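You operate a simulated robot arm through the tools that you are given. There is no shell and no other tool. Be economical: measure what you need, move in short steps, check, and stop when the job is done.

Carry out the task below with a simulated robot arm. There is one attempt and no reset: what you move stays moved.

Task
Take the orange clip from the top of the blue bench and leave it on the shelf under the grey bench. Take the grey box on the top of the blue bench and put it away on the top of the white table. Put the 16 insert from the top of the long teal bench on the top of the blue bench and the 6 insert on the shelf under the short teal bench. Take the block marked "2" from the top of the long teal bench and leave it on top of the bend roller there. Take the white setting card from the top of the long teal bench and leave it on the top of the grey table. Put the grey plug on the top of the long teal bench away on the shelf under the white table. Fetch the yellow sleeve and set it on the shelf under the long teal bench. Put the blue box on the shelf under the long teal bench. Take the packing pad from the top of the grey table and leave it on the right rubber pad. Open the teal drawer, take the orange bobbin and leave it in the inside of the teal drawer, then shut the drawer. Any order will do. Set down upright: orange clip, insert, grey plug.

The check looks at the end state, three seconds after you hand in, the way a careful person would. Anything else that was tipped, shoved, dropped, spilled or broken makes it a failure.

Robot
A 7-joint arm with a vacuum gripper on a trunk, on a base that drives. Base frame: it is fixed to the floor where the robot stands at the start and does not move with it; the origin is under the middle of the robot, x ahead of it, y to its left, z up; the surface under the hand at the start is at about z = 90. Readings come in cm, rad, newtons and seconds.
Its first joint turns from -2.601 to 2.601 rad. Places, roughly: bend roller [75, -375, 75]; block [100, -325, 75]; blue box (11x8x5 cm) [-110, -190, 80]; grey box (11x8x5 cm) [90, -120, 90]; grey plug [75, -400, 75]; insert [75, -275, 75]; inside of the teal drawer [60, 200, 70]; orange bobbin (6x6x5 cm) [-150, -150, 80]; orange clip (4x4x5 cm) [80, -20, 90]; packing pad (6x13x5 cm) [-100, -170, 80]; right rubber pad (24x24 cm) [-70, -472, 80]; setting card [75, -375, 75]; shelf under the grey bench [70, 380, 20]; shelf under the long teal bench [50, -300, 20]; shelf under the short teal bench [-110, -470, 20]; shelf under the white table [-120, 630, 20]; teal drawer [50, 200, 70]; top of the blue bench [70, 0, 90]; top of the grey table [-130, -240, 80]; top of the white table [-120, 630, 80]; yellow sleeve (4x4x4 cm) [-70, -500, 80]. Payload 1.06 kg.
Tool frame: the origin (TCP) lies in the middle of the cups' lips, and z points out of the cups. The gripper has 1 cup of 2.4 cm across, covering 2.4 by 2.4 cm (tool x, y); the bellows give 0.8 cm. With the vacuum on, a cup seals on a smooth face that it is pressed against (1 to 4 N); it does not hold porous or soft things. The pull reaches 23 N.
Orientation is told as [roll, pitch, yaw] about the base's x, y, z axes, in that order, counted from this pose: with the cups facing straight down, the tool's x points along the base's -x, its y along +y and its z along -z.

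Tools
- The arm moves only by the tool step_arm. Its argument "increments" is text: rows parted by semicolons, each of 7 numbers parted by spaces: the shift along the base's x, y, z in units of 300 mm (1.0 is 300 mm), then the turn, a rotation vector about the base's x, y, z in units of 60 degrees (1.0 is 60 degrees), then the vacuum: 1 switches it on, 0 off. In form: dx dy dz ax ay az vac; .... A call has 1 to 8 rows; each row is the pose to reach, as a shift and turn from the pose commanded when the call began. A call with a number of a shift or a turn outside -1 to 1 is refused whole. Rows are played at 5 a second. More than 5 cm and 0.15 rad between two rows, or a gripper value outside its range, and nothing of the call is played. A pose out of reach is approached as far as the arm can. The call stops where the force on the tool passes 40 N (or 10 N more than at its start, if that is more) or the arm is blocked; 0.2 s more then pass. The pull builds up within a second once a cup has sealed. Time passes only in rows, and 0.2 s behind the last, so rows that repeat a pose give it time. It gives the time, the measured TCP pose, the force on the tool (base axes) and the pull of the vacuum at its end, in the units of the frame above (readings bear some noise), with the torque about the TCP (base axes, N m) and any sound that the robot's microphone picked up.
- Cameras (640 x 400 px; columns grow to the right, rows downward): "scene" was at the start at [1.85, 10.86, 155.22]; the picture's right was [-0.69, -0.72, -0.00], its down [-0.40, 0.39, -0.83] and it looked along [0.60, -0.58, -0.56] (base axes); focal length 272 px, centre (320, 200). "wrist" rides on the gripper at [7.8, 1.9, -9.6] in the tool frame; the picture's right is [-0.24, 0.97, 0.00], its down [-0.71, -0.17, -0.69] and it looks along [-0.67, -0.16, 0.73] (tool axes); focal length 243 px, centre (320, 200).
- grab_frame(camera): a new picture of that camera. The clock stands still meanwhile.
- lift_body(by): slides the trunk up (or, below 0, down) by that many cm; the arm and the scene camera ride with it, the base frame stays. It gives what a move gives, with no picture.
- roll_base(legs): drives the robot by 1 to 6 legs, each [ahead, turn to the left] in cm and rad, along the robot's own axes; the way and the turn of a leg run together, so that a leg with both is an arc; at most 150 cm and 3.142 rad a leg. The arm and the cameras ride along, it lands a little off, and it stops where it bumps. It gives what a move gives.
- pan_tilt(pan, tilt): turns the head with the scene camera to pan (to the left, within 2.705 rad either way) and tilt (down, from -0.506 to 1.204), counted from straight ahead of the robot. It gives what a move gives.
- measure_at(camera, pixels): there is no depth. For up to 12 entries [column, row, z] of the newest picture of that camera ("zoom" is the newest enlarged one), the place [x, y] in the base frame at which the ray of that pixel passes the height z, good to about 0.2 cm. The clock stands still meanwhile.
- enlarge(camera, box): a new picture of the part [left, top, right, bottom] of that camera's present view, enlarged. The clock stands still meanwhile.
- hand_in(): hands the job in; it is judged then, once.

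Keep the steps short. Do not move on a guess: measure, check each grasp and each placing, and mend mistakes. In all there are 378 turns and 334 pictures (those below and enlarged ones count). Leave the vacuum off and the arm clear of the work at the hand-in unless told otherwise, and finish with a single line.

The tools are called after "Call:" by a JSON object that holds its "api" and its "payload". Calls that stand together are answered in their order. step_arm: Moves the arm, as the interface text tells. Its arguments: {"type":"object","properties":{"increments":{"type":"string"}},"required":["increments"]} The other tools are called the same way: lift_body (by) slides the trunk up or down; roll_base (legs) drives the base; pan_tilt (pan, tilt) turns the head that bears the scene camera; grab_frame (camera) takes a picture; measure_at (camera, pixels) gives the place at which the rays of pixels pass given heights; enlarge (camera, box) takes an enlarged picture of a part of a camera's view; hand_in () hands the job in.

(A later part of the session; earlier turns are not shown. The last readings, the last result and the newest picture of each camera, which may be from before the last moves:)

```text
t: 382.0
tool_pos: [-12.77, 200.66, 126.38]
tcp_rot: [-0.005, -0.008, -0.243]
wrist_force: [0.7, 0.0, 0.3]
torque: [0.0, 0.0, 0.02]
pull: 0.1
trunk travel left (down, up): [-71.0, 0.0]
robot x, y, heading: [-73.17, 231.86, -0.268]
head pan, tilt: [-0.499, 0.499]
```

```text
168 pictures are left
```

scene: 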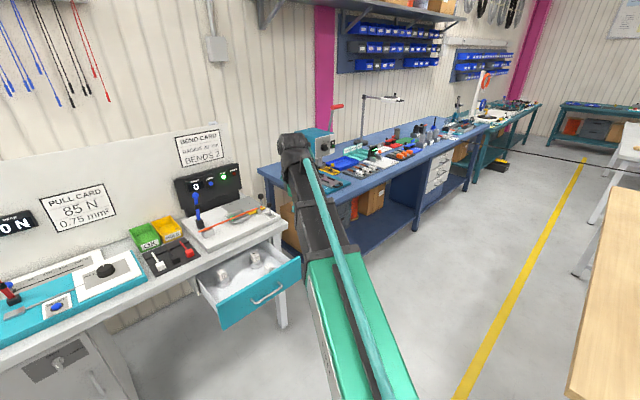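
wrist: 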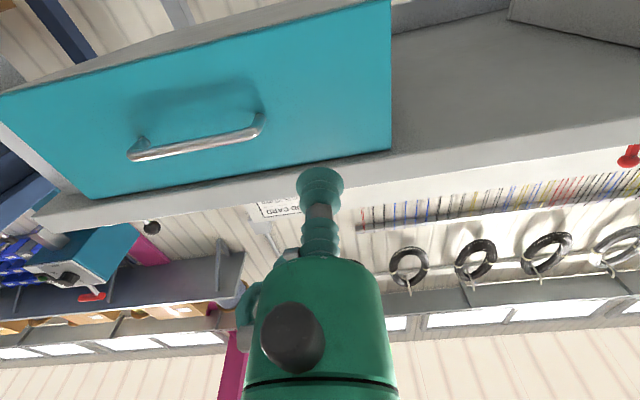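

The rear of the base touches the table behind. I drive 25 cm forward first, then turn.

Call:
{"api": "roll_base", "payload": {"legs": [[27, 0], [0, -1.3], [150, 0], [150, 0], [10, 0]]}}

Call:
{"api": "pan_tilt", "payload": {"pan": -0.6, "tilt": 0.5}}

Call:
{"api": "grab_frame", "payload": {"camera": "scene"}}

```text
t: 401.9
tool_pos: [-55.65, -151.58, 126.24]
tcp_rot: [-0.003, -0.009, -1.497]
wrist_force: [-0.3, 0.8, -0.3]
torque: [0.0, 0.02, 0.02]
pull: 0.1
trunk travel left (down, up): [-71.0, 0.0]
robot x, y, heading: [-45.29, -84.59, -1.526]
head pan, tilt: [-0.499, 0.499]
```

```text
t: 402.6
tool_pos: [-55.73, -151.46, 126.35]
tcp_rot: [-0.002, -0.01, -1.496]
wrist_force: [0.4, -0.4, -0.2]
torque: [0.02, 0.06, 0.01]
pull: 0.0
trunk travel left (down, up): [-71.0, 0.0]
robot x, y, heading: [-45.03, -85.03, -1.524]
head pan, tilt: [-0.6, 0.499]
```

```text
167 pictures are left
```

scene: 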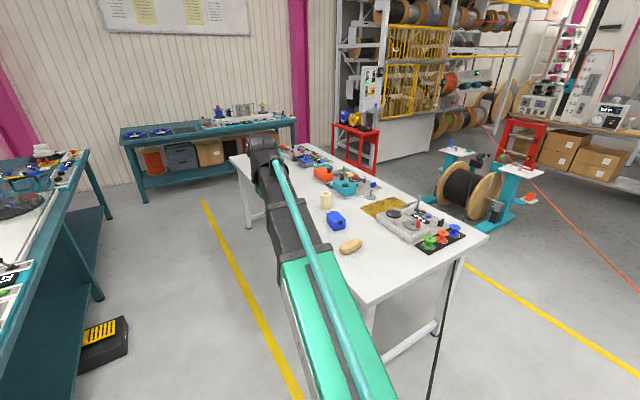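

Call:
{"api": "enlarge", "payload": {"camera": "scene", "box": [310, 170, 500, 280]}}

Call:
{"api": "measure_at", "payload": {"camera": "scene", "pixels": [[442, 243, 82], [430, 250, 82], [456, 237, 82], [351, 250, 80], [336, 226, 80], [325, 208, 80], [487, 236, 80], [368, 303, 80]]}}

```text
3.37 times, centred on (405, 225) of scene
```

zoom: 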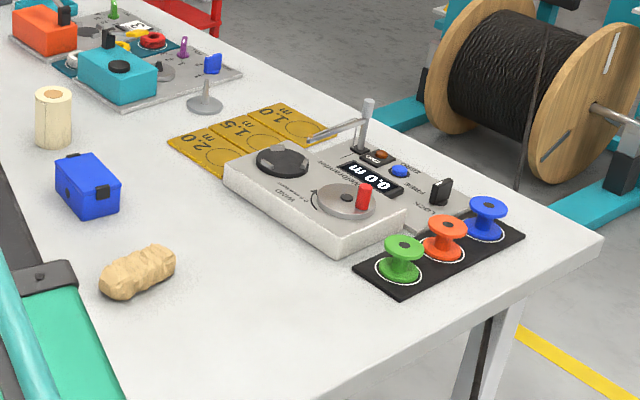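

```text
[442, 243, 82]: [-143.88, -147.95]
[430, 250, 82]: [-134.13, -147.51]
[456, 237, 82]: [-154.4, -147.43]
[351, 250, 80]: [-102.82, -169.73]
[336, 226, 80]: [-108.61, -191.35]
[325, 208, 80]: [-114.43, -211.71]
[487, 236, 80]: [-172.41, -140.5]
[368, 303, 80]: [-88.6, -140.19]
```

The orange bobbin stands at about (−144,−148) on a black tray. I move the base to (−80,−92), facing west.

Call:
{"api": "roll_base", "payload": {"legs": [[0, -1.415], [35, 0]]}}

Call:
{"api": "pan_tilt", "payload": {"pan": 0.4, "tilt": 0.75}}

Call:
{"api": "grab_frame", "payload": {"camera": "scene"}}

```text
t: 408.3
tool_pos: [-146.47, -91.09, 126.29]
tcp_rot: [-0.003, -0.009, -2.911]
wrist_force: [-0.1, -0.4, 0.1]
torque: [0.02, -0.01, 0.01]
pull: 0.1
trunk travel left (down, up): [-71.0, 0.0]
robot x, y, heading: [-78.46, -91.06, -2.939]
head pan, tilt: [-0.6, 0.499]
```

```text
t: 409.6
tool_pos: [-146.49, -91.03, 126.39]
tcp_rot: [-0.004, -0.008, -2.908]
wrist_force: [-0.6, 0.2, 0.3]
torque: [-0.02, -0.01, 0.0]
pull: 0.1
trunk travel left (down, up): [-71.0, 0.0]
robot x, y, heading: [-78.38, -91.47, -2.942]
head pan, tilt: [0.4, 0.75]
```

```text
165 pictures are left
```

scene: 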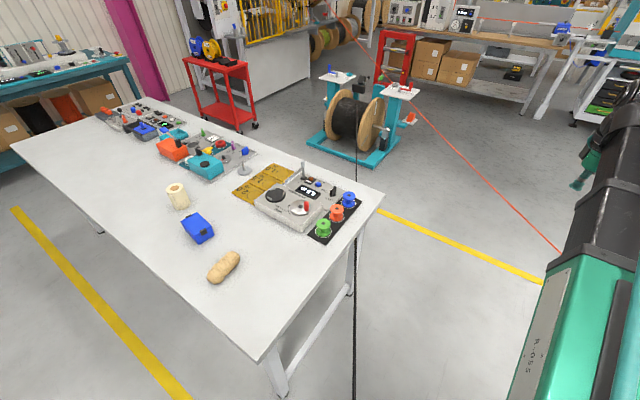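

Call:
{"api": "step_arm", "payload": {"increments": "0 -0.14 0 0 0 0 0; 0.02 -0.28 -0.02 0 0 0 0; 0.03 -0.42 -0.05 0 0 0 0; 0.04 -0.56 -0.08 0 0 0 0; 0.05 -0.7 -0.1 0 0 0 0; 0.06 -0.84 -0.12 0 0 0 0; 0.07 -0.98 -0.15 0 0 0 0"}}

Call:
{"api": "step_arm", "payload": {"increments": "0.02 -0.13 -0.05 0 0 0 0; 0.03 -0.26 -0.1 0 0 0 0; 0.04 -0.39 -0.15 0 0 0 0; 0.06 -0.52 -0.2 0 0 0 0; 0.08 -0.65 -0.25 0 0 0 0; 0.08 -0.68 -0.38 0 0 0 0; 0.08 -0.68 -0.5 0 0 0 0"}}

Call:
{"api": "grab_frame", "payload": {"camera": "wrist"}}

```text
t: 411.2
tool_pos: [-144.26, -120.74, 121.81]
tcp_rot: [-0.002, -0.011, -2.91]
wrist_force: [-0.3, 0.2, 0.0]
torque: [0.01, -0.01, 0.01]
pull: 0.0
trunk travel left (down, up): [-71.0, 0.0]
robot x, y, heading: [-78.29, -91.5, -2.943]
head pan, tilt: [0.4, 0.75]
```

```text
t: 412.8
tool_pos: [-141.73, -140.93, 106.62]
tcp_rot: [-0.005, -0.01, -2.908]
wrist_force: [-0.3, -0.1, -0.1]
torque: [0.07, 0.0, 0.04]
pull: 0.0
trunk travel left (down, up): [-71.0, 0.0]
robot x, y, heading: [-78.65, -91.28, -2.94]
head pan, tilt: [0.4, 0.75]
```

```text
164 pictures are left
```

wrist: 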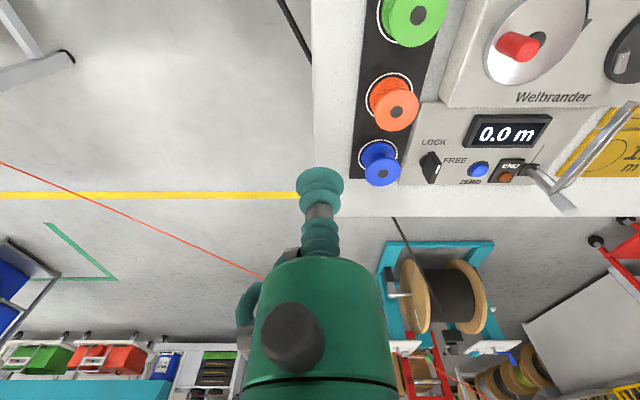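

Call:
{"api": "enlarge", "payload": {"camera": "wrist", "box": [350, 60, 446, 150]}}

Call:
{"api": "measure_at", "payload": {"camera": "wrist", "pixels": [[397, 110, 85], [375, 110, 85], [419, 110, 85], [397, 90, 85], [397, 131, 85]]}}

```text
4.44 times, centred on (398, 105) of wrist
```

zoom: 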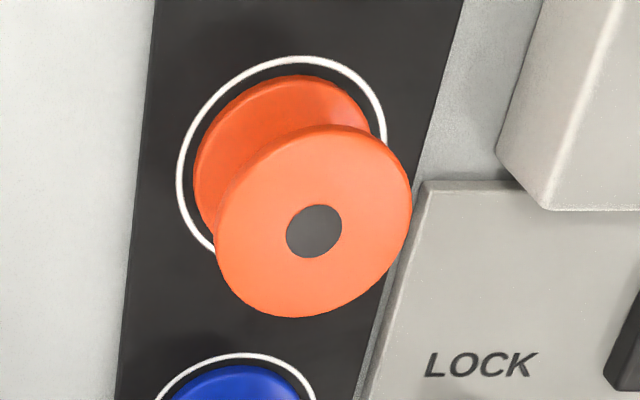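

```text
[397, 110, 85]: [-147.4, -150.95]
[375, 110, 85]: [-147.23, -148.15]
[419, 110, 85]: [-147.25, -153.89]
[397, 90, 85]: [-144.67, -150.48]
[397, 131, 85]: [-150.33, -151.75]
```

Bobbin top centre is (−147.4,−151.0), with a dark centre disc smaller than the cup. I go above and descend with vacuum.

Call:
{"api": "step_arm", "payload": {"increments": "-0.07 -0.12 0 0 0 0 0; -0.14 -0.24 0 0 0 0 0; -0.188 -0.335 -0.05 0 0 0 0; -0.188 -0.335 -0.2 0 0 0 0; -0.188 -0.335 -0.35 0 0 0 0; -0.188 -0.335 -0.5 0 0 0 0; -0.188 -0.335 -0.62 0 0 0 1; -0.188 -0.335 -0.66 0 0 0 1"}}

Call:
{"api": "grab_frame", "payload": {"camera": "wrist"}}

```text
t: 414.6
tool_pos: [-147.57, -151.04, 87.02]
tcp_rot: [-0.003, -0.009, -2.909]
wrist_force: [0.0, -0.2, -0.1]
torque: [-0.01, 0.03, -0.03]
pull: 0.0
trunk travel left (down, up): [-71.0, 0.0]
robot x, y, heading: [-78.84, -91.21, -2.94]
head pan, tilt: [0.4, 0.75]
```

```text
162 pictures are left
```

wrist: 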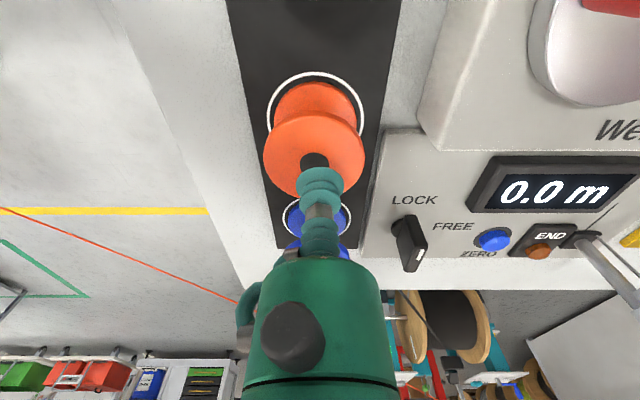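

Call:
{"api": "step_arm", "payload": {"increments": "0.005 0.005 -0.04 0 0 0 1; 0.005 0.005 -0.055 0 0 0 1; 0.005 0.005 -0.065 0 0 0 1; 0.005 0.005 -0.072 0 0 0 1; 0.005 0.005 -0.078 0 0 0 1; 0.005 0.005 -0.078 0 0 0 1"}}

```text
t: 416.0
tool_pos: [-147.49, -150.67, 84.78]
tcp_rot: [-0.002, -0.008, -2.909]
wrist_force: [-3.6, -3.5, 19.2]
torque: [0.01, -0.1, -0.04]
pull: 22.5
trunk travel left (down, up): [-71.0, 0.0]
robot x, y, heading: [-78.2, -90.92, -2.941]
head pan, tilt: [0.4, 0.75]
```

Sealed. I lift it high, swing the arm back to the front.

Call:
{"api": "step_arm", "payload": {"increments": "0 0 0.12 0 0 0 1; 0 0 0.27 0 0 0 1; 0 0 0.42 0 0 0 1; 0 0 0.57 0 0 0 1; 0 0.05 0.72 0 0 0 1; 0 0.1 0.87 0 0 0 1; 0 0.2 0.98 0 0 0 1"}}

Call:
{"api": "step_arm", "payload": {"increments": "0 0.15 0 0 0 0 1; 0.02 0.3 0 0 0 0 1; 0.04 0.45 0 0 0 0 1; 0.06 0.6 0 0 0 0 1; 0.08 0.75 0 0 0 0 1; 0.1 0.9 0 0 0 0 1; 0.12 1 0 0 0 0 1"}}

Call:
{"api": "grab_frame", "payload": {"camera": "wrist"}}

```text
t: 417.6
tool_pos: [-147.5, -144.4, 114.1]
tcp_rot: [-0.004, -0.009, -2.91]
wrist_force: [0.0, -0.3, -1.8]
torque: [0.03, -0.01, 0.01]
pull: 22.4
trunk travel left (down, up): [-71.0, 0.0]
robot x, y, heading: [-78.18, -91.08, -2.937]
head pan, tilt: [0.4, 0.75]
```

```text
t: 419.2
tool_pos: [-143.81, -114.6, 114.29]
tcp_rot: [-0.004, -0.011, -2.909]
wrist_force: [-0.6, 0.0, -1.1]
torque: [-0.01, -0.02, 0.0]
pull: 22.7
trunk travel left (down, up): [-71.0, 0.0]
robot x, y, heading: [-78.6, -91.23, -2.938]
head pan, tilt: [0.4, 0.75]
```

```text
161 pictures are left
```

wrist: 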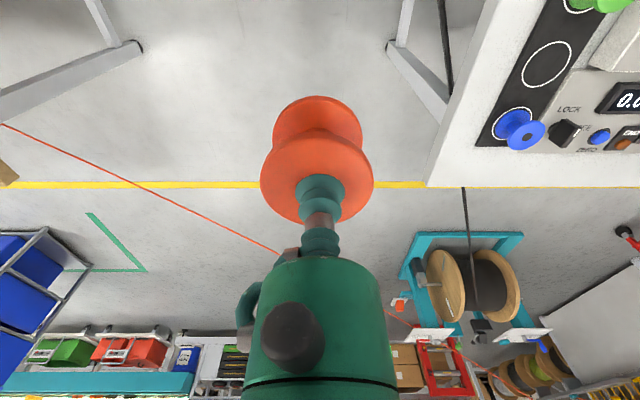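

I back into the aisle, turn north and drive to the drawer.

Call:
{"api": "roll_base", "payload": {"legs": [[-38, 0], [0, -1.77], [150, 0], [120, 0], [0, -1.57]]}}

Call:
{"api": "pan_tilt", "payload": {"pan": 0.2, "tilt": 0.8}}

Call:
{"api": "grab_frame", "payload": {"camera": "scene"}}

```text
t: 442.4
tool_pos: [37.55, 188.87, 114.26]
tcp_rot: [-0.004, -0.01, -0.03]
wrist_force: [0.3, -0.1, -0.8]
torque: [0.01, 0.01, -0.01]
pull: 22.7
trunk travel left (down, up): [-71.0, 0.0]
robot x, y, heading: [-31.48, 183.03, -0.064]
head pan, tilt: [0.4, 0.75]
```

```text
t: 443.1
tool_pos: [37.51, 188.89, 114.28]
tcp_rot: [-0.004, -0.008, -0.031]
wrist_force: [0.1, -0.7, -0.9]
torque: [-0.02, 0.03, -0.01]
pull: 22.7
trunk travel left (down, up): [-71.0, 0.0]
robot x, y, heading: [-31.95, 183.21, -0.063]
head pan, tilt: [0.201, 0.799]
```

```text
160 pictures are left
```

scene: 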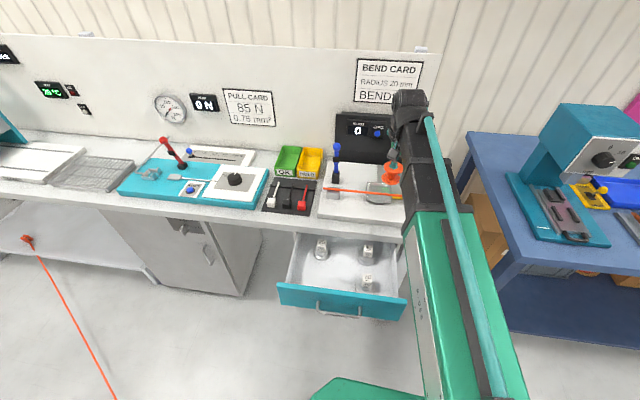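

Call:
{"api": "roll_base", "payload": {"legs": [[-15, 0]]}}

Call:
{"api": "grab_frame", "payload": {"camera": "scene"}}

Call:
{"api": "enlarge", "payload": {"camera": "scene", "box": [240, 200, 432, 320]}}

```text
t: 444.5
tool_pos: [22.14, 190.0, 114.44]
tcp_rot: [-0.005, -0.011, -0.031]
wrist_force: [0.6, -0.1, -0.8]
torque: [0.03, -0.04, -0.02]
pull: 23.0
trunk travel left (down, up): [-71.0, 0.0]
robot x, y, heading: [-46.79, 184.07, -0.061]
head pan, tilt: [0.201, 0.799]
```

```text
159 pictures are left
```

scene: 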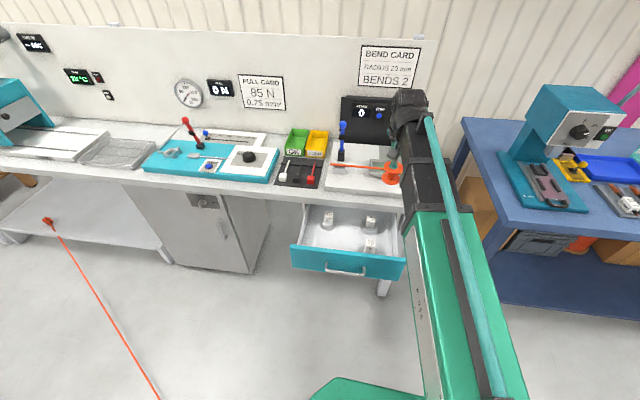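

```text
3.33 times, centred on (336, 260) of scene
```

zoom: 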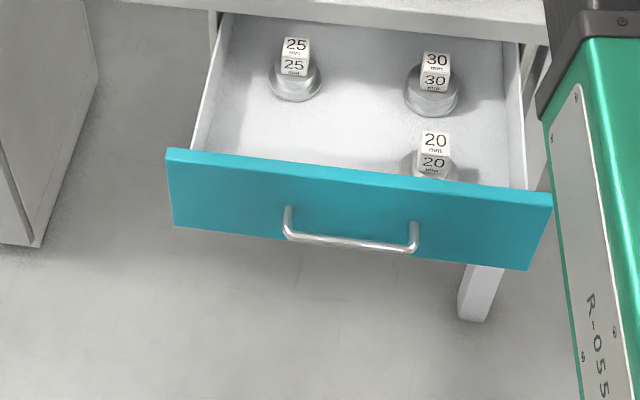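

Call:
{"api": "measure_at", "payload": {"camera": "zoom", "pixels": [[290, 130, 67], [200, 145, 67], [295, 95, 67], [430, 110, 67], [435, 180, 67], [165, 150, 81], [550, 195, 81], [300, 165, 81], [220, 15, 80], [225, 60, 67], [350, 100, 67]]}}

```text
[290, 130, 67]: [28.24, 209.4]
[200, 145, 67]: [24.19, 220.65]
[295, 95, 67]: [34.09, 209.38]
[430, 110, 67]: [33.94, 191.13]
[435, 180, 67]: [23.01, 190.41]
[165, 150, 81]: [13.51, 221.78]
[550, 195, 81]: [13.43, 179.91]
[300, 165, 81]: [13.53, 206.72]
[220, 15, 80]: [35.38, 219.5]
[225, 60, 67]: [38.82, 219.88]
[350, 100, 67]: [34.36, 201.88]
```

I rotate the tool 90° so the wrist camera stays inside the drawer width, and move over the free spot (21,208).

Call:
{"api": "step_arm", "payload": {"increments": "0 0.08 0 0 0 0.14 1; 0 0.16 0 0 0 0.28 1; 0 0.24 0 0 0 0.42 1; 0 0.32 0 0 0 0.56 1; 0 0.4 0 0 0 0.7 1; 0 0.48 0 0 0 0.84 1; -0.02 0.56 0 0 0 0.97 1; -0.03 0.6 0 0 0 1 1"}}

Call:
{"api": "step_arm", "payload": {"increments": "0 0 -0.05 0 0 0.14 1; 0 0 -0.15 0 0 0.28 1; 0 0 -0.3 0 0 0.42 1; 0 0 -0.45 0 0 0.5 1; 0 0 -0.6 0 0 0.5 1; 0 0 -0.75 0 0 0.5 1; 0 0 -0.9 0 0 0.5 1; 0 0 -0.9 0 0 0.5 1"}}

Call:
{"api": "grab_frame", "payload": {"camera": "wrist"}}

Call:
{"api": "enlarge", "payload": {"camera": "scene", "box": [260, 170, 420, 290]}}

```text
t: 446.3
tool_pos: [21.43, 207.89, 114.44]
tcp_rot: [-0.004, -0.008, 1.017]
wrist_force: [0.9, 0.7, -0.4]
torque: [-0.01, 0.0, 0.0]
pull: 22.3
trunk travel left (down, up): [-71.0, 0.0]
robot x, y, heading: [-46.71, 184.48, -0.062]
head pan, tilt: [0.201, 0.799]
```

```text
t: 448.1
tool_pos: [21.4, 207.74, 87.1]
tcp_rot: [-0.003, -0.012, 1.538]
wrist_force: [0.6, -0.5, -0.7]
torque: [0.04, 0.05, 0.0]
pull: 22.8
trunk travel left (down, up): [-71.0, 0.0]
robot x, y, heading: [-46.84, 184.1, -0.057]
head pan, tilt: [0.201, 0.799]
```

```text
157 pictures are left
```

wrist: 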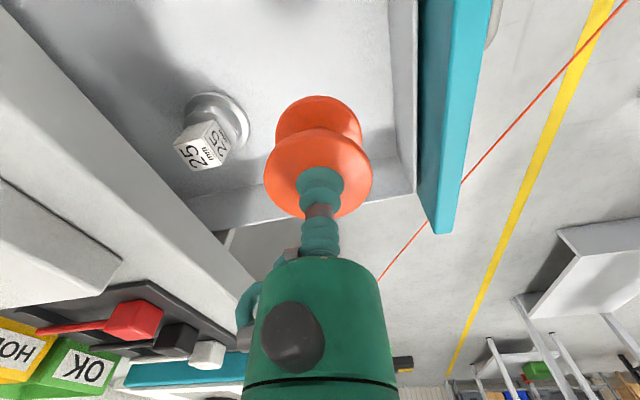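

```text
3.33 times, centred on (340, 230) of scene
```

zoom: 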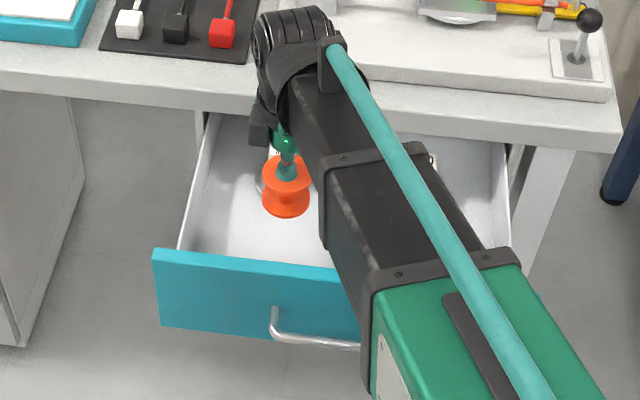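

The wrist would come close to the bench edge; I shift 2.6 cm toward the drawer front and lower gently.

Call:
{"api": "step_arm", "payload": {"increments": "-0.085 0.02 0 0 0 0 1; -0.085 0.02 -0.13 0 0 0 1; -0.085 0.02 -0.27 0 0 0 1; -0.085 0.02 -0.4 0 0 0 1; -0.085 0.02 -0.45 0 0 0 1; -0.085 0.02 -0.45 0 0 0 1"}}

Call:
{"api": "grab_frame", "payload": {"camera": "wrist"}}

Call:
{"api": "enlarge", "payload": {"camera": "scene", "box": [260, 170, 420, 290]}}

```text
t: 449.5
tool_pos: [18.48, 208.44, 74.05]
tcp_rot: [-0.006, -0.01, 1.539]
wrist_force: [-0.6, 2.8, 16.9]
torque: [-0.08, 0.08, 0.01]
pull: 23.0
trunk travel left (down, up): [-71.0, 0.0]
robot x, y, heading: [-46.99, 184.12, -0.057]
head pan, tilt: [0.201, 0.799]
```

```text
155 pictures are left
```

wrist: 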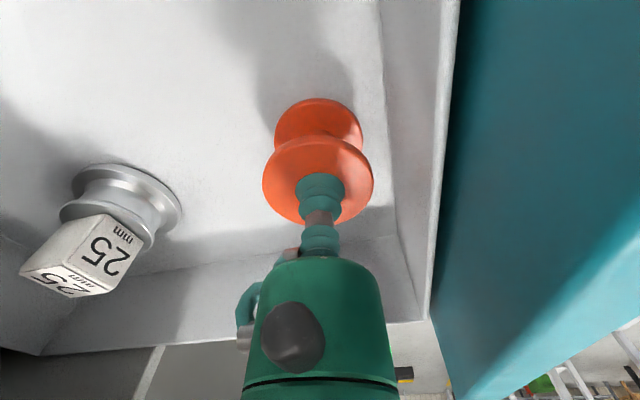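

```text
3.33 times, centred on (340, 230) of scene
```

zoom: 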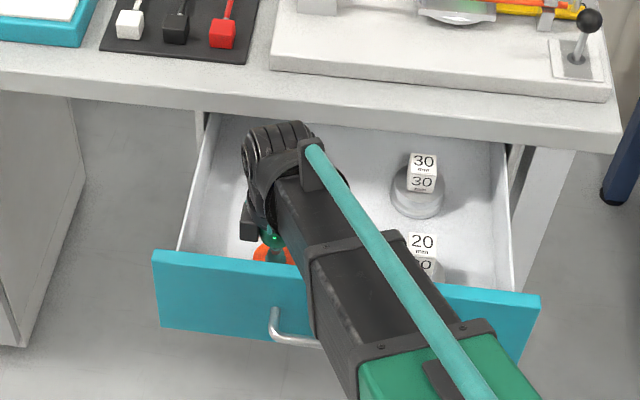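

The bobbin rests on the drawer floor (z≈69.3). Release, wait, rise straight up.

Call:
{"api": "step_arm", "payload": {"increments": "0 0 0.008 0 0 0 0; 0 0 0.008 0 0 0 0; 0 0 0.008 0 0 0 0; 0 0 0.03 0 0 0 0; 0 0 0.18 0 0 0 0; 0 0 0.34 0 0 0 0; 0 0 0.5 0 0 0 0; 0 0 0.66 0 0 0 0"}}

Call:
{"api": "step_arm", "payload": {"increments": "0 0 0.1 0 0 -0.14 0; -0.05 0 0.2 0 0 -0.28 0; -0.1 0 0.3 0 0 -0.42 0; -0.15 0 0.4 0 0 -0.56 0; -0.2 0 0.5 0 0 -0.7 0; -0.2 0.1 0.5 0 0 -0.84 0; -0.2 0.2 0.5 0 0 -0.98 0"}}

Call:
{"api": "enlarge", "payload": {"camera": "scene", "box": [260, 170, 420, 290]}}

```text
t: 451.3
tool_pos: [18.39, 208.61, 93.56]
tcp_rot: [-0.004, -0.009, 1.54]
wrist_force: [0.3, -0.8, 0.1]
torque: [0.0, 0.0, 0.03]
pull: 0.0
trunk travel left (down, up): [-71.0, 0.0]
robot x, y, heading: [-47.11, 184.49, -0.062]
head pan, tilt: [0.201, 0.799]
```

```text
t: 452.9
tool_pos: [12.64, 214.68, 108.44]
tcp_rot: [-0.002, -0.01, 0.511]
wrist_force: [0.4, -0.3, -1.0]
torque: [0.01, 0.0, -0.01]
pull: 0.1
trunk travel left (down, up): [-71.0, 0.0]
robot x, y, heading: [-46.88, 184.27, -0.06]
head pan, tilt: [0.201, 0.799]
```

```text
3.33 times, centred on (340, 230) of scene
```

zoom: 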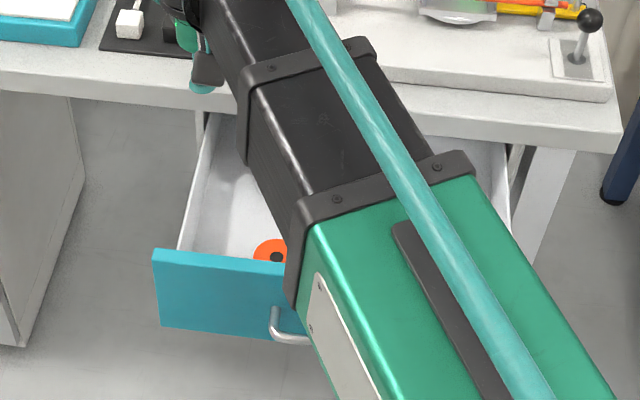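

Bobbin is in. To shut the drawer I back 12 cm and tip the tool horizontal again.

Call:
{"api": "roll_base", "payload": {"legs": [[-12, 0]]}}

Call:
{"api": "step_arm", "payload": {"increments": "0 0 -0.05 0 0 -0.14 0; 0 0 -0.1 0 0 -0.28 0; 0 0 -0.15 0 0 -0.42 0; 0.02 0 -0.2 0 0 -0.52 0"}}

Call:
{"api": "step_arm", "payload": {"increments": "0.03 0 0 0 -0.13 0 0; 0.06 0 0 0 -0.26 0 0; 0.09 0 0 0 -0.39 0 0; 0.12 0 0 0 -0.52 0 0; 0.15 0 0 0 -0.65 0 0; 0.18 0 0 0 -0.78 0 0; 0.2 0 0 0 -0.91 0 0; 0.2 0 0 0 -1 0 0"}}

Call:
{"api": "step_arm", "payload": {"increments": "0 0 0 0 -0.13 0 0; 0 0 0 0 -0.26 0 0; 0 0 0 0 -0.39 0 0; 0 0 0 0 -0.5 0 0; 0 0 0 0 -0.5 0 0"}}

Call:
{"api": "grab_frame", "payload": {"camera": "scene"}}

```text
t: 454.1
tool_pos: [0.37, 215.37, 108.58]
tcp_rot: [-0.004, -0.011, 0.511]
wrist_force: [-0.4, 0.0, -0.2]
torque: [-0.02, 0.0, 0.0]
pull: 0.1
trunk travel left (down, up): [-71.0, 0.0]
robot x, y, heading: [-59.39, 184.94, -0.066]
head pan, tilt: [0.201, 0.799]
```

```text
t: 455.1
tool_pos: [1.23, 215.57, 102.5]
tcp_rot: [-0.002, -0.011, -0.034]
wrist_force: [-0.3, -0.3, 0.6]
torque: [-0.01, 0.03, 0.0]
pull: 0.0
trunk travel left (down, up): [-71.0, 0.0]
robot x, y, heading: [-59.2, 184.75, -0.067]
head pan, tilt: [0.201, 0.799]
```

```text
t: 456.9
tool_pos: [7.07, 215.35, 102.38]
tcp_rot: [0.056, -1.058, -0.067]
wrist_force: [0.1, 0.5, -0.1]
torque: [-0.02, -0.01, 0.02]
pull: 0.1
trunk travel left (down, up): [-71.0, 0.0]
robot x, y, heading: [-59.09, 184.99, -0.064]
head pan, tilt: [0.201, 0.799]
```

```text
t: 458.1
tool_pos: [7.05, 215.29, 102.52]
tcp_rot: [1.87, -1.536, -1.874]
wrist_force: [0.2, -0.6, 0.9]
torque: [-0.03, 0.05, 0.02]
pull: 0.1
trunk travel left (down, up): [-71.0, 0.0]
robot x, y, heading: [-59.19, 184.68, -0.064]
head pan, tilt: [0.201, 0.799]
```

```text
152 pictures are left
```

scene: 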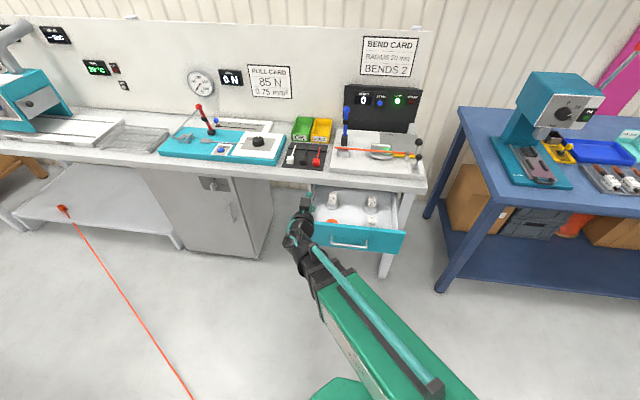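

I lower the trunk 28 cm and push the drawer shut.

Call:
{"api": "lift_body", "payload": {"by": -28}}

Call:
{"api": "step_arm", "payload": {"increments": "0.12 -0.03 0 0 0 0 0; 0.22 -0.03 0 0 0 0 0; 0.32 -0.03 0 0 0 0 0; 0.42 -0.03 0 0 0 0 0; 0.52 -0.03 0 0 0 0 0; 0.62 -0.03 0 0 0 0 0; 0.72 -0.03 0 0 0 0 0; 0.8 -0.03 0 0 0 0 0"}}

Call:
{"api": "grab_frame", "payload": {"camera": "scene"}}

```text
t: 461.0
tool_pos: [7.17, 215.36, 74.55]
tcp_rot: [1.845, -1.536, -1.847]
wrist_force: [0.6, 0.2, 0.3]
torque: [-0.02, 0.03, 0.03]
pull: 0.0
trunk travel left (down, up): [-43.0, 28.0]
robot x, y, heading: [-59.2, 184.84, -0.066]
head pan, tilt: [0.201, 0.799]
```

```text
t: 462.8
tool_pos: [30.98, 214.44, 74.51]
tcp_rot: [1.85, -1.536, -1.855]
wrist_force: [-0.2, -0.5, 0.0]
torque: [0.01, 0.01, -0.01]
pull: 0.1
trunk travel left (down, up): [-43.0, 28.0]
robot x, y, heading: [-58.91, 184.86, -0.062]
head pan, tilt: [0.201, 0.799]
```

```text
151 pictures are left
```

scene: 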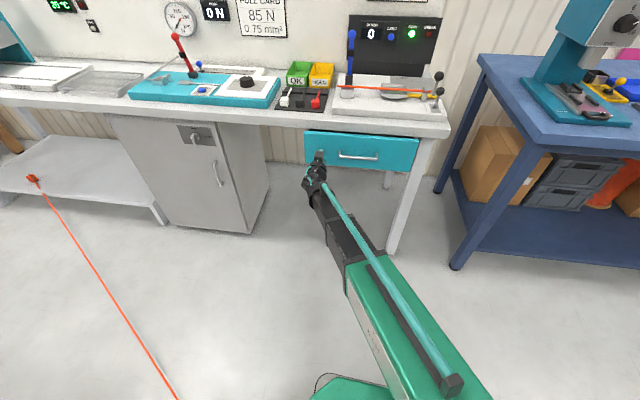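

Call:
{"api": "step_arm", "payload": {"increments": "0.05 0 0 0 0 0 0; 0.1 0 0 0 0 0 0; 0.14 0 0 0 0 0 0; 0.17 0 0 0 0 0 0; 0.19 0 0 0 0 0 0; 0.19 0 0 0 0 0 0"}}

Call:
{"api": "step_arm", "payload": {"increments": "-0.1 0 0 0 0 0 0; -0.25 0 0 0 0 0 0; -0.4 0 0 0 0 0 0; -0.55 0 0 0 0 0 0; -0.7 0 0 0 0 0 0; -0.8 0 0 0 0 0 0"}}

Call:
{"api": "enlarge", "payload": {"camera": "scene", "box": [270, 100, 460, 220]}}

```text
t: 463.9
tool_pos: [35.68, 214.32, 74.45]
tcp_rot: [1.833, -1.539, -1.835]
wrist_force: [-11.4, -2.7, 1.6]
torque: [0.05, 0.02, 0.07]
pull: 0.0
trunk travel left (down, up): [-43.0, 28.0]
robot x, y, heading: [-59.2, 184.87, -0.064]
head pan, tilt: [0.201, 0.799]
stopped in row 5: the force on the tool passed its limit at 48 N (the readings are from after the stop); the commanded pose is now the measured one
```

```text
t: 465.3
tool_pos: [12.1, 214.31, 74.1]
tcp_rot: [1.779, -1.537, -1.782]
wrist_force: [-0.1, -0.6, 0.0]
torque: [0.01, 0.02, -0.01]
pull: 0.1
trunk travel left (down, up): [-43.0, 28.0]
robot x, y, heading: [-59.13, 185.1, -0.065]
head pan, tilt: [0.201, 0.799]
```

```text
3.33 times, centred on (365, 160) of scene
```

zoom: 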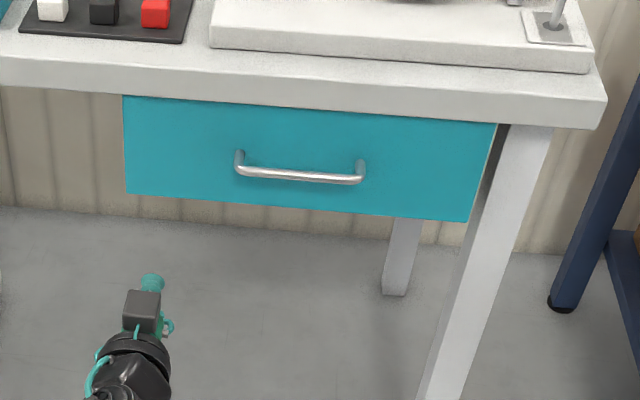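

The drawer is fully shut. Now I bring the tool back to vertical, raise the trunk, and drive south toward the grey table for the blue box.

Call:
{"api": "step_arm", "payload": {"increments": "-0.05 0 0.05 0 0.14 0 0; -0.1 0 0.1 0 0.28 0 0; -0.15 0 0.2 0 0.42 0 0; -0.2 0 0.3 0 0.56 0 0; -0.25 0 0.4 0 0.7 0 0; -0.3 0 0.5 0 0.84 0 0; -0.35 0 0.6 0 0.98 0 0"}}

Call:
{"api": "step_arm", "payload": {"increments": "0 0 0.1 0 0.14 0 0; 0 -0.1 0.2 0 0.28 0 0; 0 -0.2 0.25 0 0.42 0 0; 0 -0.3 0.25 0 0.52 0 0; 0 -0.4 0.25 0 0.52 0 0; 0 -0.5 0.25 0 0.52 0 0; 0 -0.6 0.25 0 0.52 0 0"}}

Call:
{"api": "lift_body", "payload": {"by": 28}}

Call:
{"api": "roll_base", "payload": {"legs": [[20, 0], [0, -1.506], [150, 0], [150, 0], [65, 0]]}}

Call:
{"api": "pan_tilt", "payload": {"pan": -0.9, "tilt": 0.7}}

Call:
{"api": "grab_frame", "payload": {"camera": "scene"}}

```text
t: 466.9
tool_pos: [1.49, 214.32, 92.17]
tcp_rot: [0.017, -0.55, -0.035]
wrist_force: [-0.6, -0.6, 0.3]
torque: [0.02, 0.01, 0.02]
pull: 0.0
trunk travel left (down, up): [-43.0, 28.0]
robot x, y, heading: [-59.12, 185.03, -0.063]
head pan, tilt: [0.201, 0.799]
```

```text
t: 468.5
tool_pos: [1.42, 196.24, 99.7]
tcp_rot: [-0.002, -0.007, -0.035]
wrist_force: [0.2, -0.7, 0.5]
torque: [0.01, 0.02, 0.0]
pull: 0.1
trunk travel left (down, up): [-43.0, 28.0]
robot x, y, heading: [-59.33, 184.97, -0.062]
head pan, tilt: [0.201, 0.799]
```

```text
t: 471.4
tool_pos: [1.54, 196.35, 127.63]
tcp_rot: [-0.002, -0.006, -0.035]
wrist_force: [-0.2, 0.6, -0.5]
torque: [0.01, 0.0, 0.01]
pull: 0.1
trunk travel left (down, up): [-71.0, 0.0]
robot x, y, heading: [-59.47, 185.01, -0.063]
head pan, tilt: [0.201, 0.799]
```

```text
t: 493.7
tool_pos: [-15.57, -236.85, 127.62]
tcp_rot: [-0.001, -0.006, -1.512]
wrist_force: [0.6, 0.0, 0.3]
torque: [0.04, 0.01, 0.03]
pull: 0.1
trunk travel left (down, up): [-71.0, 0.0]
robot x, y, heading: [-32.52, -177.61, -1.539]
head pan, tilt: [0.201, 0.799]
```

```text
t: 495.0
tool_pos: [-15.76, -236.81, 127.65]
tcp_rot: [-0.003, -0.005, -1.515]
wrist_force: [0.5, -0.3, 0.4]
torque: [0.01, 0.0, 0.0]
pull: 0.0
trunk travel left (down, up): [-71.0, 0.0]
robot x, y, heading: [-32.62, -177.43, -1.545]
head pan, tilt: [-0.901, 0.7]
```

```text
149 pictures are left
```

scene: 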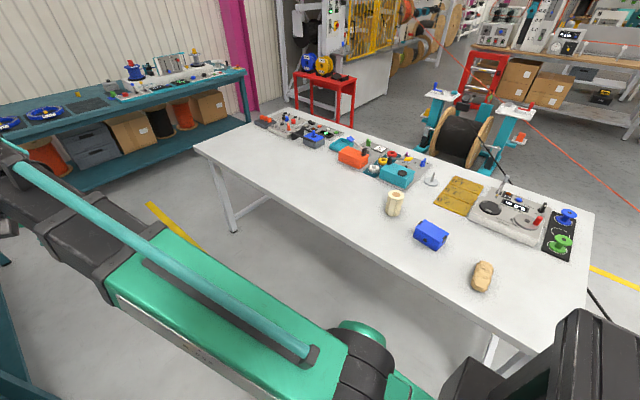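

Call:
{"api": "roll_base", "payload": {"legs": [[0, -1.59]]}}

Call:
{"api": "step_arm", "payload": {"increments": "-0.1 -0.1 -0.05 0 0 0 0; -0.2 -0.2 -0.1 0 0 0 0; -0.3 -0.3 -0.15 0 0 0 0; -0.35 -0.43 -0.2 0 0 0 0; -0.35 -0.5 -0.33 0 0 0 0; -0.35 -0.55 -0.46 0 0 0 0; -0.35 -0.55 -0.6 0 0 0 0"}}

Call:
{"api": "grab_frame", "payload": {"camera": "wrist"}}

```text
t: 499.2
tool_pos: [-91.88, -194.92, 127.73]
tcp_rot: [0.0, -0.008, -3.072]
wrist_force: [-1.1, -0.4, -0.5]
torque: [-0.03, 0.02, 0.03]
pull: 0.1
trunk travel left (down, up): [-71.0, 0.0]
robot x, y, heading: [-33.13, -177.55, -3.102]
head pan, tilt: [-0.901, 0.7]
```

```text
t: 500.8
tool_pos: [-102.32, -211.06, 109.82]
tcp_rot: [-0.001, -0.006, -3.071]
wrist_force: [0.1, 0.3, -0.7]
torque: [-0.02, -0.01, 0.0]
pull: 0.1
trunk travel left (down, up): [-71.0, 0.0]
robot x, y, heading: [-32.39, -177.59, -3.101]
head pan, tilt: [-0.901, 0.7]
```

```text
148 pictures are left
```

wrist: 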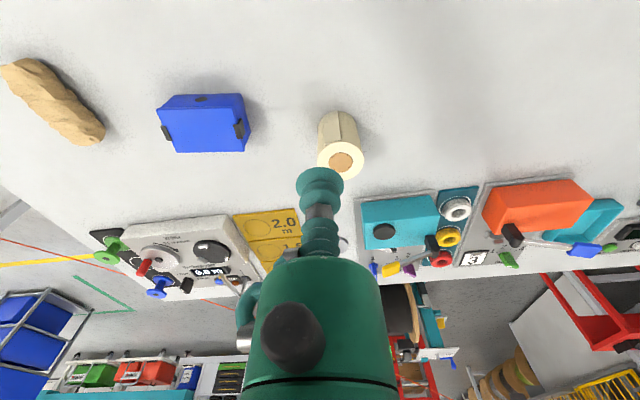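

Call:
{"api": "measure_at", "payload": {"camera": "wrist", "pixels": [[160, 113, 85], [243, 107, 85], [247, 149, 85], [180, 153, 85], [205, 130, 85], [195, 98, 80]]}}

```text
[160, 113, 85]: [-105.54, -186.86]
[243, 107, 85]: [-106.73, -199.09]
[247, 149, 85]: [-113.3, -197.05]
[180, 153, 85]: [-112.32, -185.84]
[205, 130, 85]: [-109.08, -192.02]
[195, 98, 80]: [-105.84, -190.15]
```

Blue box centre is (−109.5,−192.2). I go there and descend with vacuum.

Call:
{"api": "step_arm", "payload": {"increments": "-0.06 0.14 0 0 0 0 0; -0.12 0.28 0 0 0 0 0; -0.18 0.42 0 0 0 0 0; -0.24 0.56 0 0 0 0 0; -0.24 0.63 -0.12 0 0 0 0; -0.24 0.63 -0.28 0 0 0 0; -0.24 0.63 -0.44 0 0 0 0; -0.24 0.63 -0.58 0 0 0 0"}}

Call:
{"api": "step_arm", "payload": {"increments": "0 0 -0.12 0 0 0 1; 0 0 -0.2 0 0 0 1; 0 0 -0.225 0 0 0 1; 0 0 -0.24 0 0 0 1; 0 0 -0.25 0 0 0 1; 0 0 -0.25 0 0 0 1; 0 0 -0.25 0 0 0 1"}}

```text
t: 502.6
tool_pos: [-109.43, -192.44, 92.39]
tcp_rot: [-0.002, -0.007, -3.073]
wrist_force: [0.3, -0.1, 0.3]
torque: [-0.03, -0.01, 0.03]
pull: 0.1
trunk travel left (down, up): [-71.0, 0.0]
robot x, y, heading: [-32.47, -177.36, -3.103]
head pan, tilt: [-0.901, 0.7]
```

```text
t: 504.2
tool_pos: [-109.22, -192.38, 85.06]
tcp_rot: [-0.003, -0.01, -3.072]
wrist_force: [0.1, 5.2, 20.1]
torque: [-0.05, -0.08, -0.01]
pull: 22.5
trunk travel left (down, up): [-71.0, 0.0]
robot x, y, heading: [-32.92, -177.17, -3.099]
head pan, tilt: [-0.901, 0.7]
```

Sealed. I lift, retract, turn south and drive along the aisle to y≈−297.

Call:
{"api": "step_arm", "payload": {"increments": "0 0 0.12 0 0 0 1; 0 0 0.27 0 0 0 1; 0 0 0.42 0 0 0 1; 0 0 0.57 0 0 0 1; 0.1 0 0.67 0 0 0 1; 0.22 0.03 0.75 0 0 0 1; 0.36 0.06 0.78 0 0 0 1; 0.48 0.1 0.8 0 0 0 1"}}

Call:
{"api": "roll_base", "payload": {"legs": [[0, 1.53], [118, 0]]}}

Call:
{"api": "pan_tilt", "payload": {"pan": 1.1, "tilt": 0.7}}

Call:
{"api": "grab_frame", "payload": {"camera": "scene"}}

```text
t: 506.0
tool_pos: [-95.05, -189.22, 108.55]
tcp_rot: [-0.001, -0.008, -3.072]
wrist_force: [-0.1, 0.4, -1.4]
torque: [-0.03, -0.02, 0.0]
pull: 23.1
trunk travel left (down, up): [-71.0, 0.0]
robot x, y, heading: [-32.67, -176.99, -3.105]
head pan, tilt: [-0.901, 0.7]
```

```text
t: 515.9
tool_pos: [-15.52, -359.09, 108.44]
tcp_rot: [-0.001, -0.006, -1.496]
wrist_force: [0.7, -0.2, -2.5]
torque: [-0.01, -0.01, -0.01]
pull: 22.6
trunk travel left (down, up): [-71.0, 0.0]
robot x, y, heading: [-27.84, -296.55, -1.526]
head pan, tilt: [-0.901, 0.7]
```

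```text
t: 517.8
tool_pos: [-15.45, -359.12, 108.43]
tcp_rot: [0.0, -0.008, -1.495]
wrist_force: [0.8, -0.4, -2.3]
torque: [0.02, 0.02, -0.03]
pull: 23.2
trunk travel left (down, up): [-71.0, 0.0]
robot x, y, heading: [-28.2, -296.59, -1.521]
head pan, tilt: [1.1, 0.7]
```

```text
147 pictures are left
```

scene: 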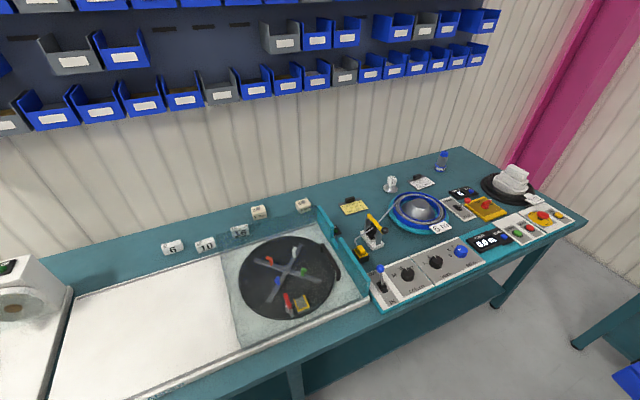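

Call:
{"api": "enlarge", "payload": {"camera": "scene", "box": [140, 170, 340, 280]}}

Call:
{"api": "enlarge", "payload": {"camera": "scene", "box": [320, 140, 590, 310]}}

```text
3.20 times, centred on (240, 225) of scene
```

zoom: 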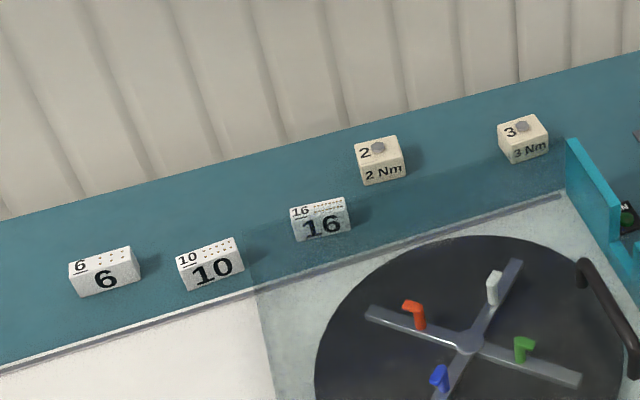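

```text
2.35 times, centred on (455, 225) of scene
```

zoom: 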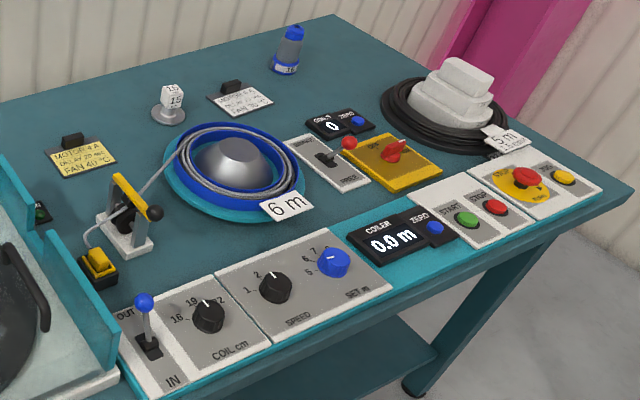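

Call:
{"api": "measure_at", "payload": {"camera": "zoom", "pixels": [[168, 120, 75], [242, 102, 75], [284, 72, 75], [82, 160, 75], [460, 120, 76], [230, 120, 80], [400, 165, 76], [335, 15, 75], [630, 190, 75]]}}

Call:
{"api": "measure_at", "payload": {"camera": "scene", "pixels": [[173, 252, 75], [206, 249, 75], [240, 237, 75], [259, 217, 75], [304, 212, 75], [380, 310, 75], [100, 395, 75]]}}

```text
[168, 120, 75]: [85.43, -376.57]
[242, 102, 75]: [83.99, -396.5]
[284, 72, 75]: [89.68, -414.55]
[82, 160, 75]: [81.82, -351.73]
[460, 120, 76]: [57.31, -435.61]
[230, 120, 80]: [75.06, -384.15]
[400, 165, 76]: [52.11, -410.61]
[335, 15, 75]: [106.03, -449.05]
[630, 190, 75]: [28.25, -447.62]
```

```text
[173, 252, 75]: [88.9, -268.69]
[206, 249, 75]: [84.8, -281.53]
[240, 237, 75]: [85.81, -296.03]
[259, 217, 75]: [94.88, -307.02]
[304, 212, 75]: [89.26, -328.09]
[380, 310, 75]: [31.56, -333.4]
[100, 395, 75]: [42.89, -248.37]
```

Items found: inserts 6/10/16, block 2, the "15" bend roller, the white card, and a blue-capped piece. Now the shelf: I lower the trunk and look under the bench.

Call:
{"api": "lift_body", "payload": {"by": -40}}

Call:
{"api": "lift_body", "payload": {"by": -20}}

Call:
{"api": "pan_tilt", "payload": {"pan": 1.3, "tilt": 0.4}}

Call:
{"api": "grab_frame", "payload": {"camera": "scene"}}

```text
t: 521.6
tool_pos: [-15.39, -359.1, 68.52]
tcp_rot: [-0.001, -0.005, -1.495]
wrist_force: [-0.6, -0.8, -1.7]
torque: [0.01, -0.02, -0.01]
pull: 22.7
trunk travel left (down, up): [-31.0, 40.0]
robot x, y, heading: [-27.83, -296.26, -1.524]
head pan, tilt: [1.1, 0.7]
```

```text
t: 523.8
tool_pos: [-15.47, -359.05, 48.42]
tcp_rot: [-0.001, -0.005, -1.496]
wrist_force: [0.1, -0.2, -2.4]
torque: [-0.01, 0.01, -0.02]
pull: 22.9
trunk travel left (down, up): [-11.0, 60.0]
robot x, y, heading: [-28.1, -296.65, -1.526]
head pan, tilt: [1.1, 0.7]
```

```text
t: 524.6
tool_pos: [-15.51, -358.92, 48.48]
tcp_rot: [-0.003, -0.007, -1.496]
wrist_force: [0.6, -0.6, -2.0]
torque: [-0.01, -0.01, 0.01]
pull: 22.3
trunk travel left (down, up): [-11.0, 60.0]
robot x, y, heading: [-27.98, -296.31, -1.526]
head pan, tilt: [1.3, 0.4]
```

```text
144 pictures are left
```

scene: 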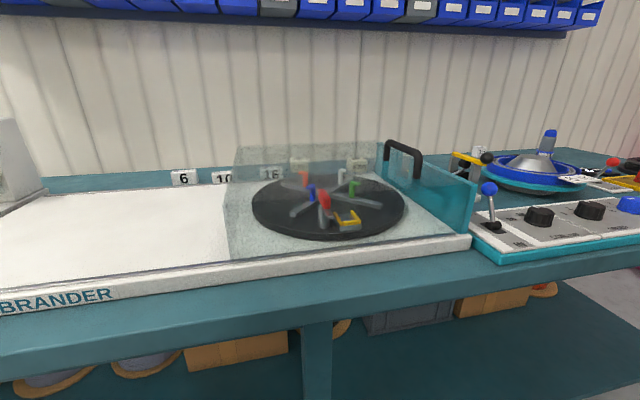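

Call:
{"api": "pan_tilt", "payload": {"pan": 1.05, "tilt": 0.65}}

Call:
{"api": "grab_frame", "payload": {"camera": "scene"}}

Call:
{"api": "measure_at", "payload": {"camera": "scene", "pixels": [[300, 300, 20], [400, 300, 20], [500, 280, 20], [300, 250, 70], [200, 330, 20]]}}

```text
t: 525.4
tool_pos: [-15.51, -359.07, 48.48]
tcp_rot: [-0.001, -0.008, -1.495]
wrist_force: [-0.6, -0.7, -2.8]
torque: [-0.02, -0.03, -0.02]
pull: 23.1
trunk travel left (down, up): [-11.0, 60.0]
robot x, y, heading: [-27.54, -296.27, -1.523]
head pan, tilt: [1.051, 0.649]
```

```text
143 pictures are left
```

scene: 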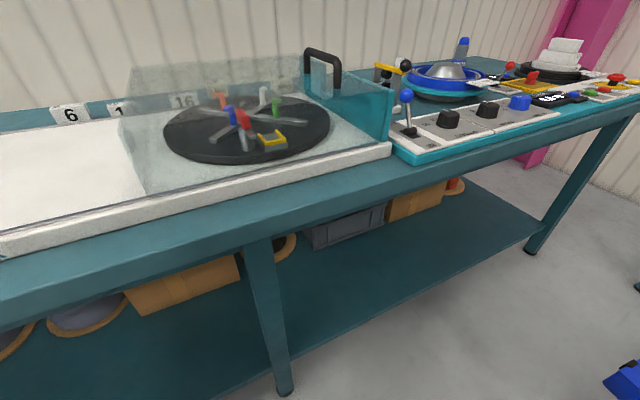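

```text
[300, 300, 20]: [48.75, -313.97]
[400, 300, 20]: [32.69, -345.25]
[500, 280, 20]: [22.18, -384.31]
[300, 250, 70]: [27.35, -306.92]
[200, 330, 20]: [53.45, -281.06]
```

I lower fully so the wrist passes under the bench top, then drive on and turn in to the free shelf part right of the middle leg.

Call:
{"api": "lift_body", "payload": {"by": -11}}

Call:
{"api": "step_arm", "payload": {"increments": "0 0 -0.1 0 0 0 1; 0 0 -0.2 0 0 0 1; 0 0 -0.27 0 0 0 1"}}

Call:
{"api": "measure_at", "payload": {"camera": "scene", "pixels": [[285, 392, 0], [530, 250, 0], [275, 240, 66], [395, 312, 18]]}}

Call:
{"api": "roll_base", "payload": {"legs": [[57, 0], [0, 1.0]]}}

Call:
{"api": "pan_tilt", "payload": {"pan": 0.4, "tilt": 0.5}}

Call:
{"api": "grab_frame", "payload": {"camera": "scene"}}

```text
t: 526.8
tool_pos: [-15.37, -359.17, 37.47]
tcp_rot: [-0.002, -0.008, -1.495]
wrist_force: [-0.3, 0.2, -1.3]
torque: [0.01, 0.02, 0.01]
pull: 22.9
trunk travel left (down, up): [0.0, 71.0]
robot x, y, heading: [-27.62, -296.29, -1.527]
head pan, tilt: [1.051, 0.649]
```

```text
t: 527.6
tool_pos: [-15.52, -359.01, 29.26]
tcp_rot: [-0.002, -0.008, -1.496]
wrist_force: [-0.1, 0.5, -2.1]
torque: [0.02, -0.01, 0.0]
pull: 22.9
trunk travel left (down, up): [0.0, 71.0]
robot x, y, heading: [-27.66, -296.54, -1.524]
head pan, tilt: [1.051, 0.649]
```

```text
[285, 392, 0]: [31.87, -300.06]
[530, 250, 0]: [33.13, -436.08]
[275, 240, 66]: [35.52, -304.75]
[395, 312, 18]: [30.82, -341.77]
```

```text
t: 533.3
tool_pos: [33.59, -377.77, 29.38]
tcp_rot: [-0.002, -0.007, -0.514]
wrist_force: [0.3, 0.2, -3.1]
torque: [0.02, -0.01, 0.01]
pull: 22.9
trunk travel left (down, up): [0.0, 71.0]
robot x, y, heading: [-24.97, -353.19, -0.542]
head pan, tilt: [1.051, 0.649]
```

```text
t: 534.4
tool_pos: [33.58, -377.69, 29.18]
tcp_rot: [-0.001, -0.005, -0.512]
wrist_force: [-0.7, -0.3, -2.2]
torque: [-0.02, 0.02, -0.02]
pull: 23.2
trunk travel left (down, up): [0.0, 71.0]
robot x, y, heading: [-25.5, -352.66, -0.549]
head pan, tilt: [0.4, 0.499]
```

```text
142 pictures are left
```

scene: 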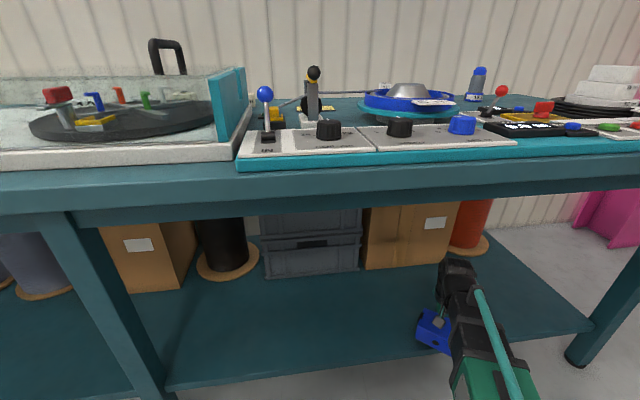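

The box hangs over the shelf edge. I extend 11 cm inward and lower.

Call:
{"api": "step_arm", "payload": {"increments": "0.14 0 0 0 0 0 1; 0.28 0 0 0 0 0 1; 0.38 0 0 0 0 0 1; 0.38 0 -0.06 0 0 0 1; 0.38 0 -0.1 0 0 0 1; 0.38 0 -0.13 0 0 0 1; 0.38 0 -0.145 0 0 0 1; 0.38 0 -0.145 0 0 0 1"}}

Call:
{"api": "grab_frame", "payload": {"camera": "wrist"}}

Call:
{"api": "enlarge", "payload": {"camera": "scene", "box": [330, 200, 570, 380]}}

```text
t: 536.2
tool_pos: [45.05, -377.63, 25.1]
tcp_rot: [-0.002, -0.009, -0.515]
wrist_force: [-2.2, -3.0, 20.5]
torque: [0.06, 0.05, -0.01]
pull: 22.9
trunk travel left (down, up): [0.0, 71.0]
robot x, y, heading: [-25.57, -353.54, -0.543]
head pan, tilt: [0.4, 0.499]
```

```text
141 pictures are left
```

wrist: 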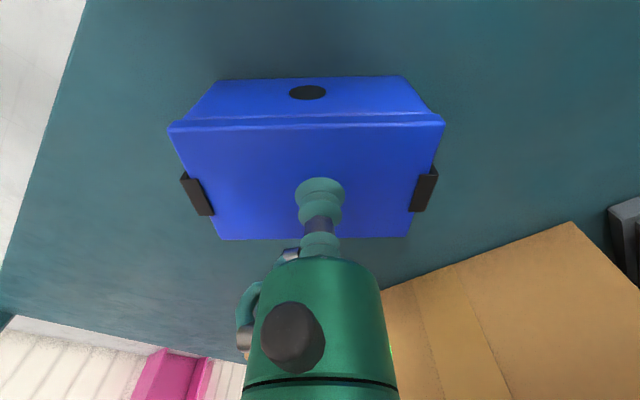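

```text
2.22 times, centred on (450, 290) of scene
```

zoom: 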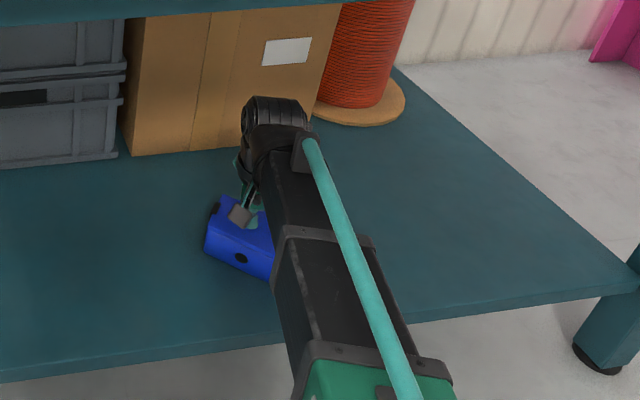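

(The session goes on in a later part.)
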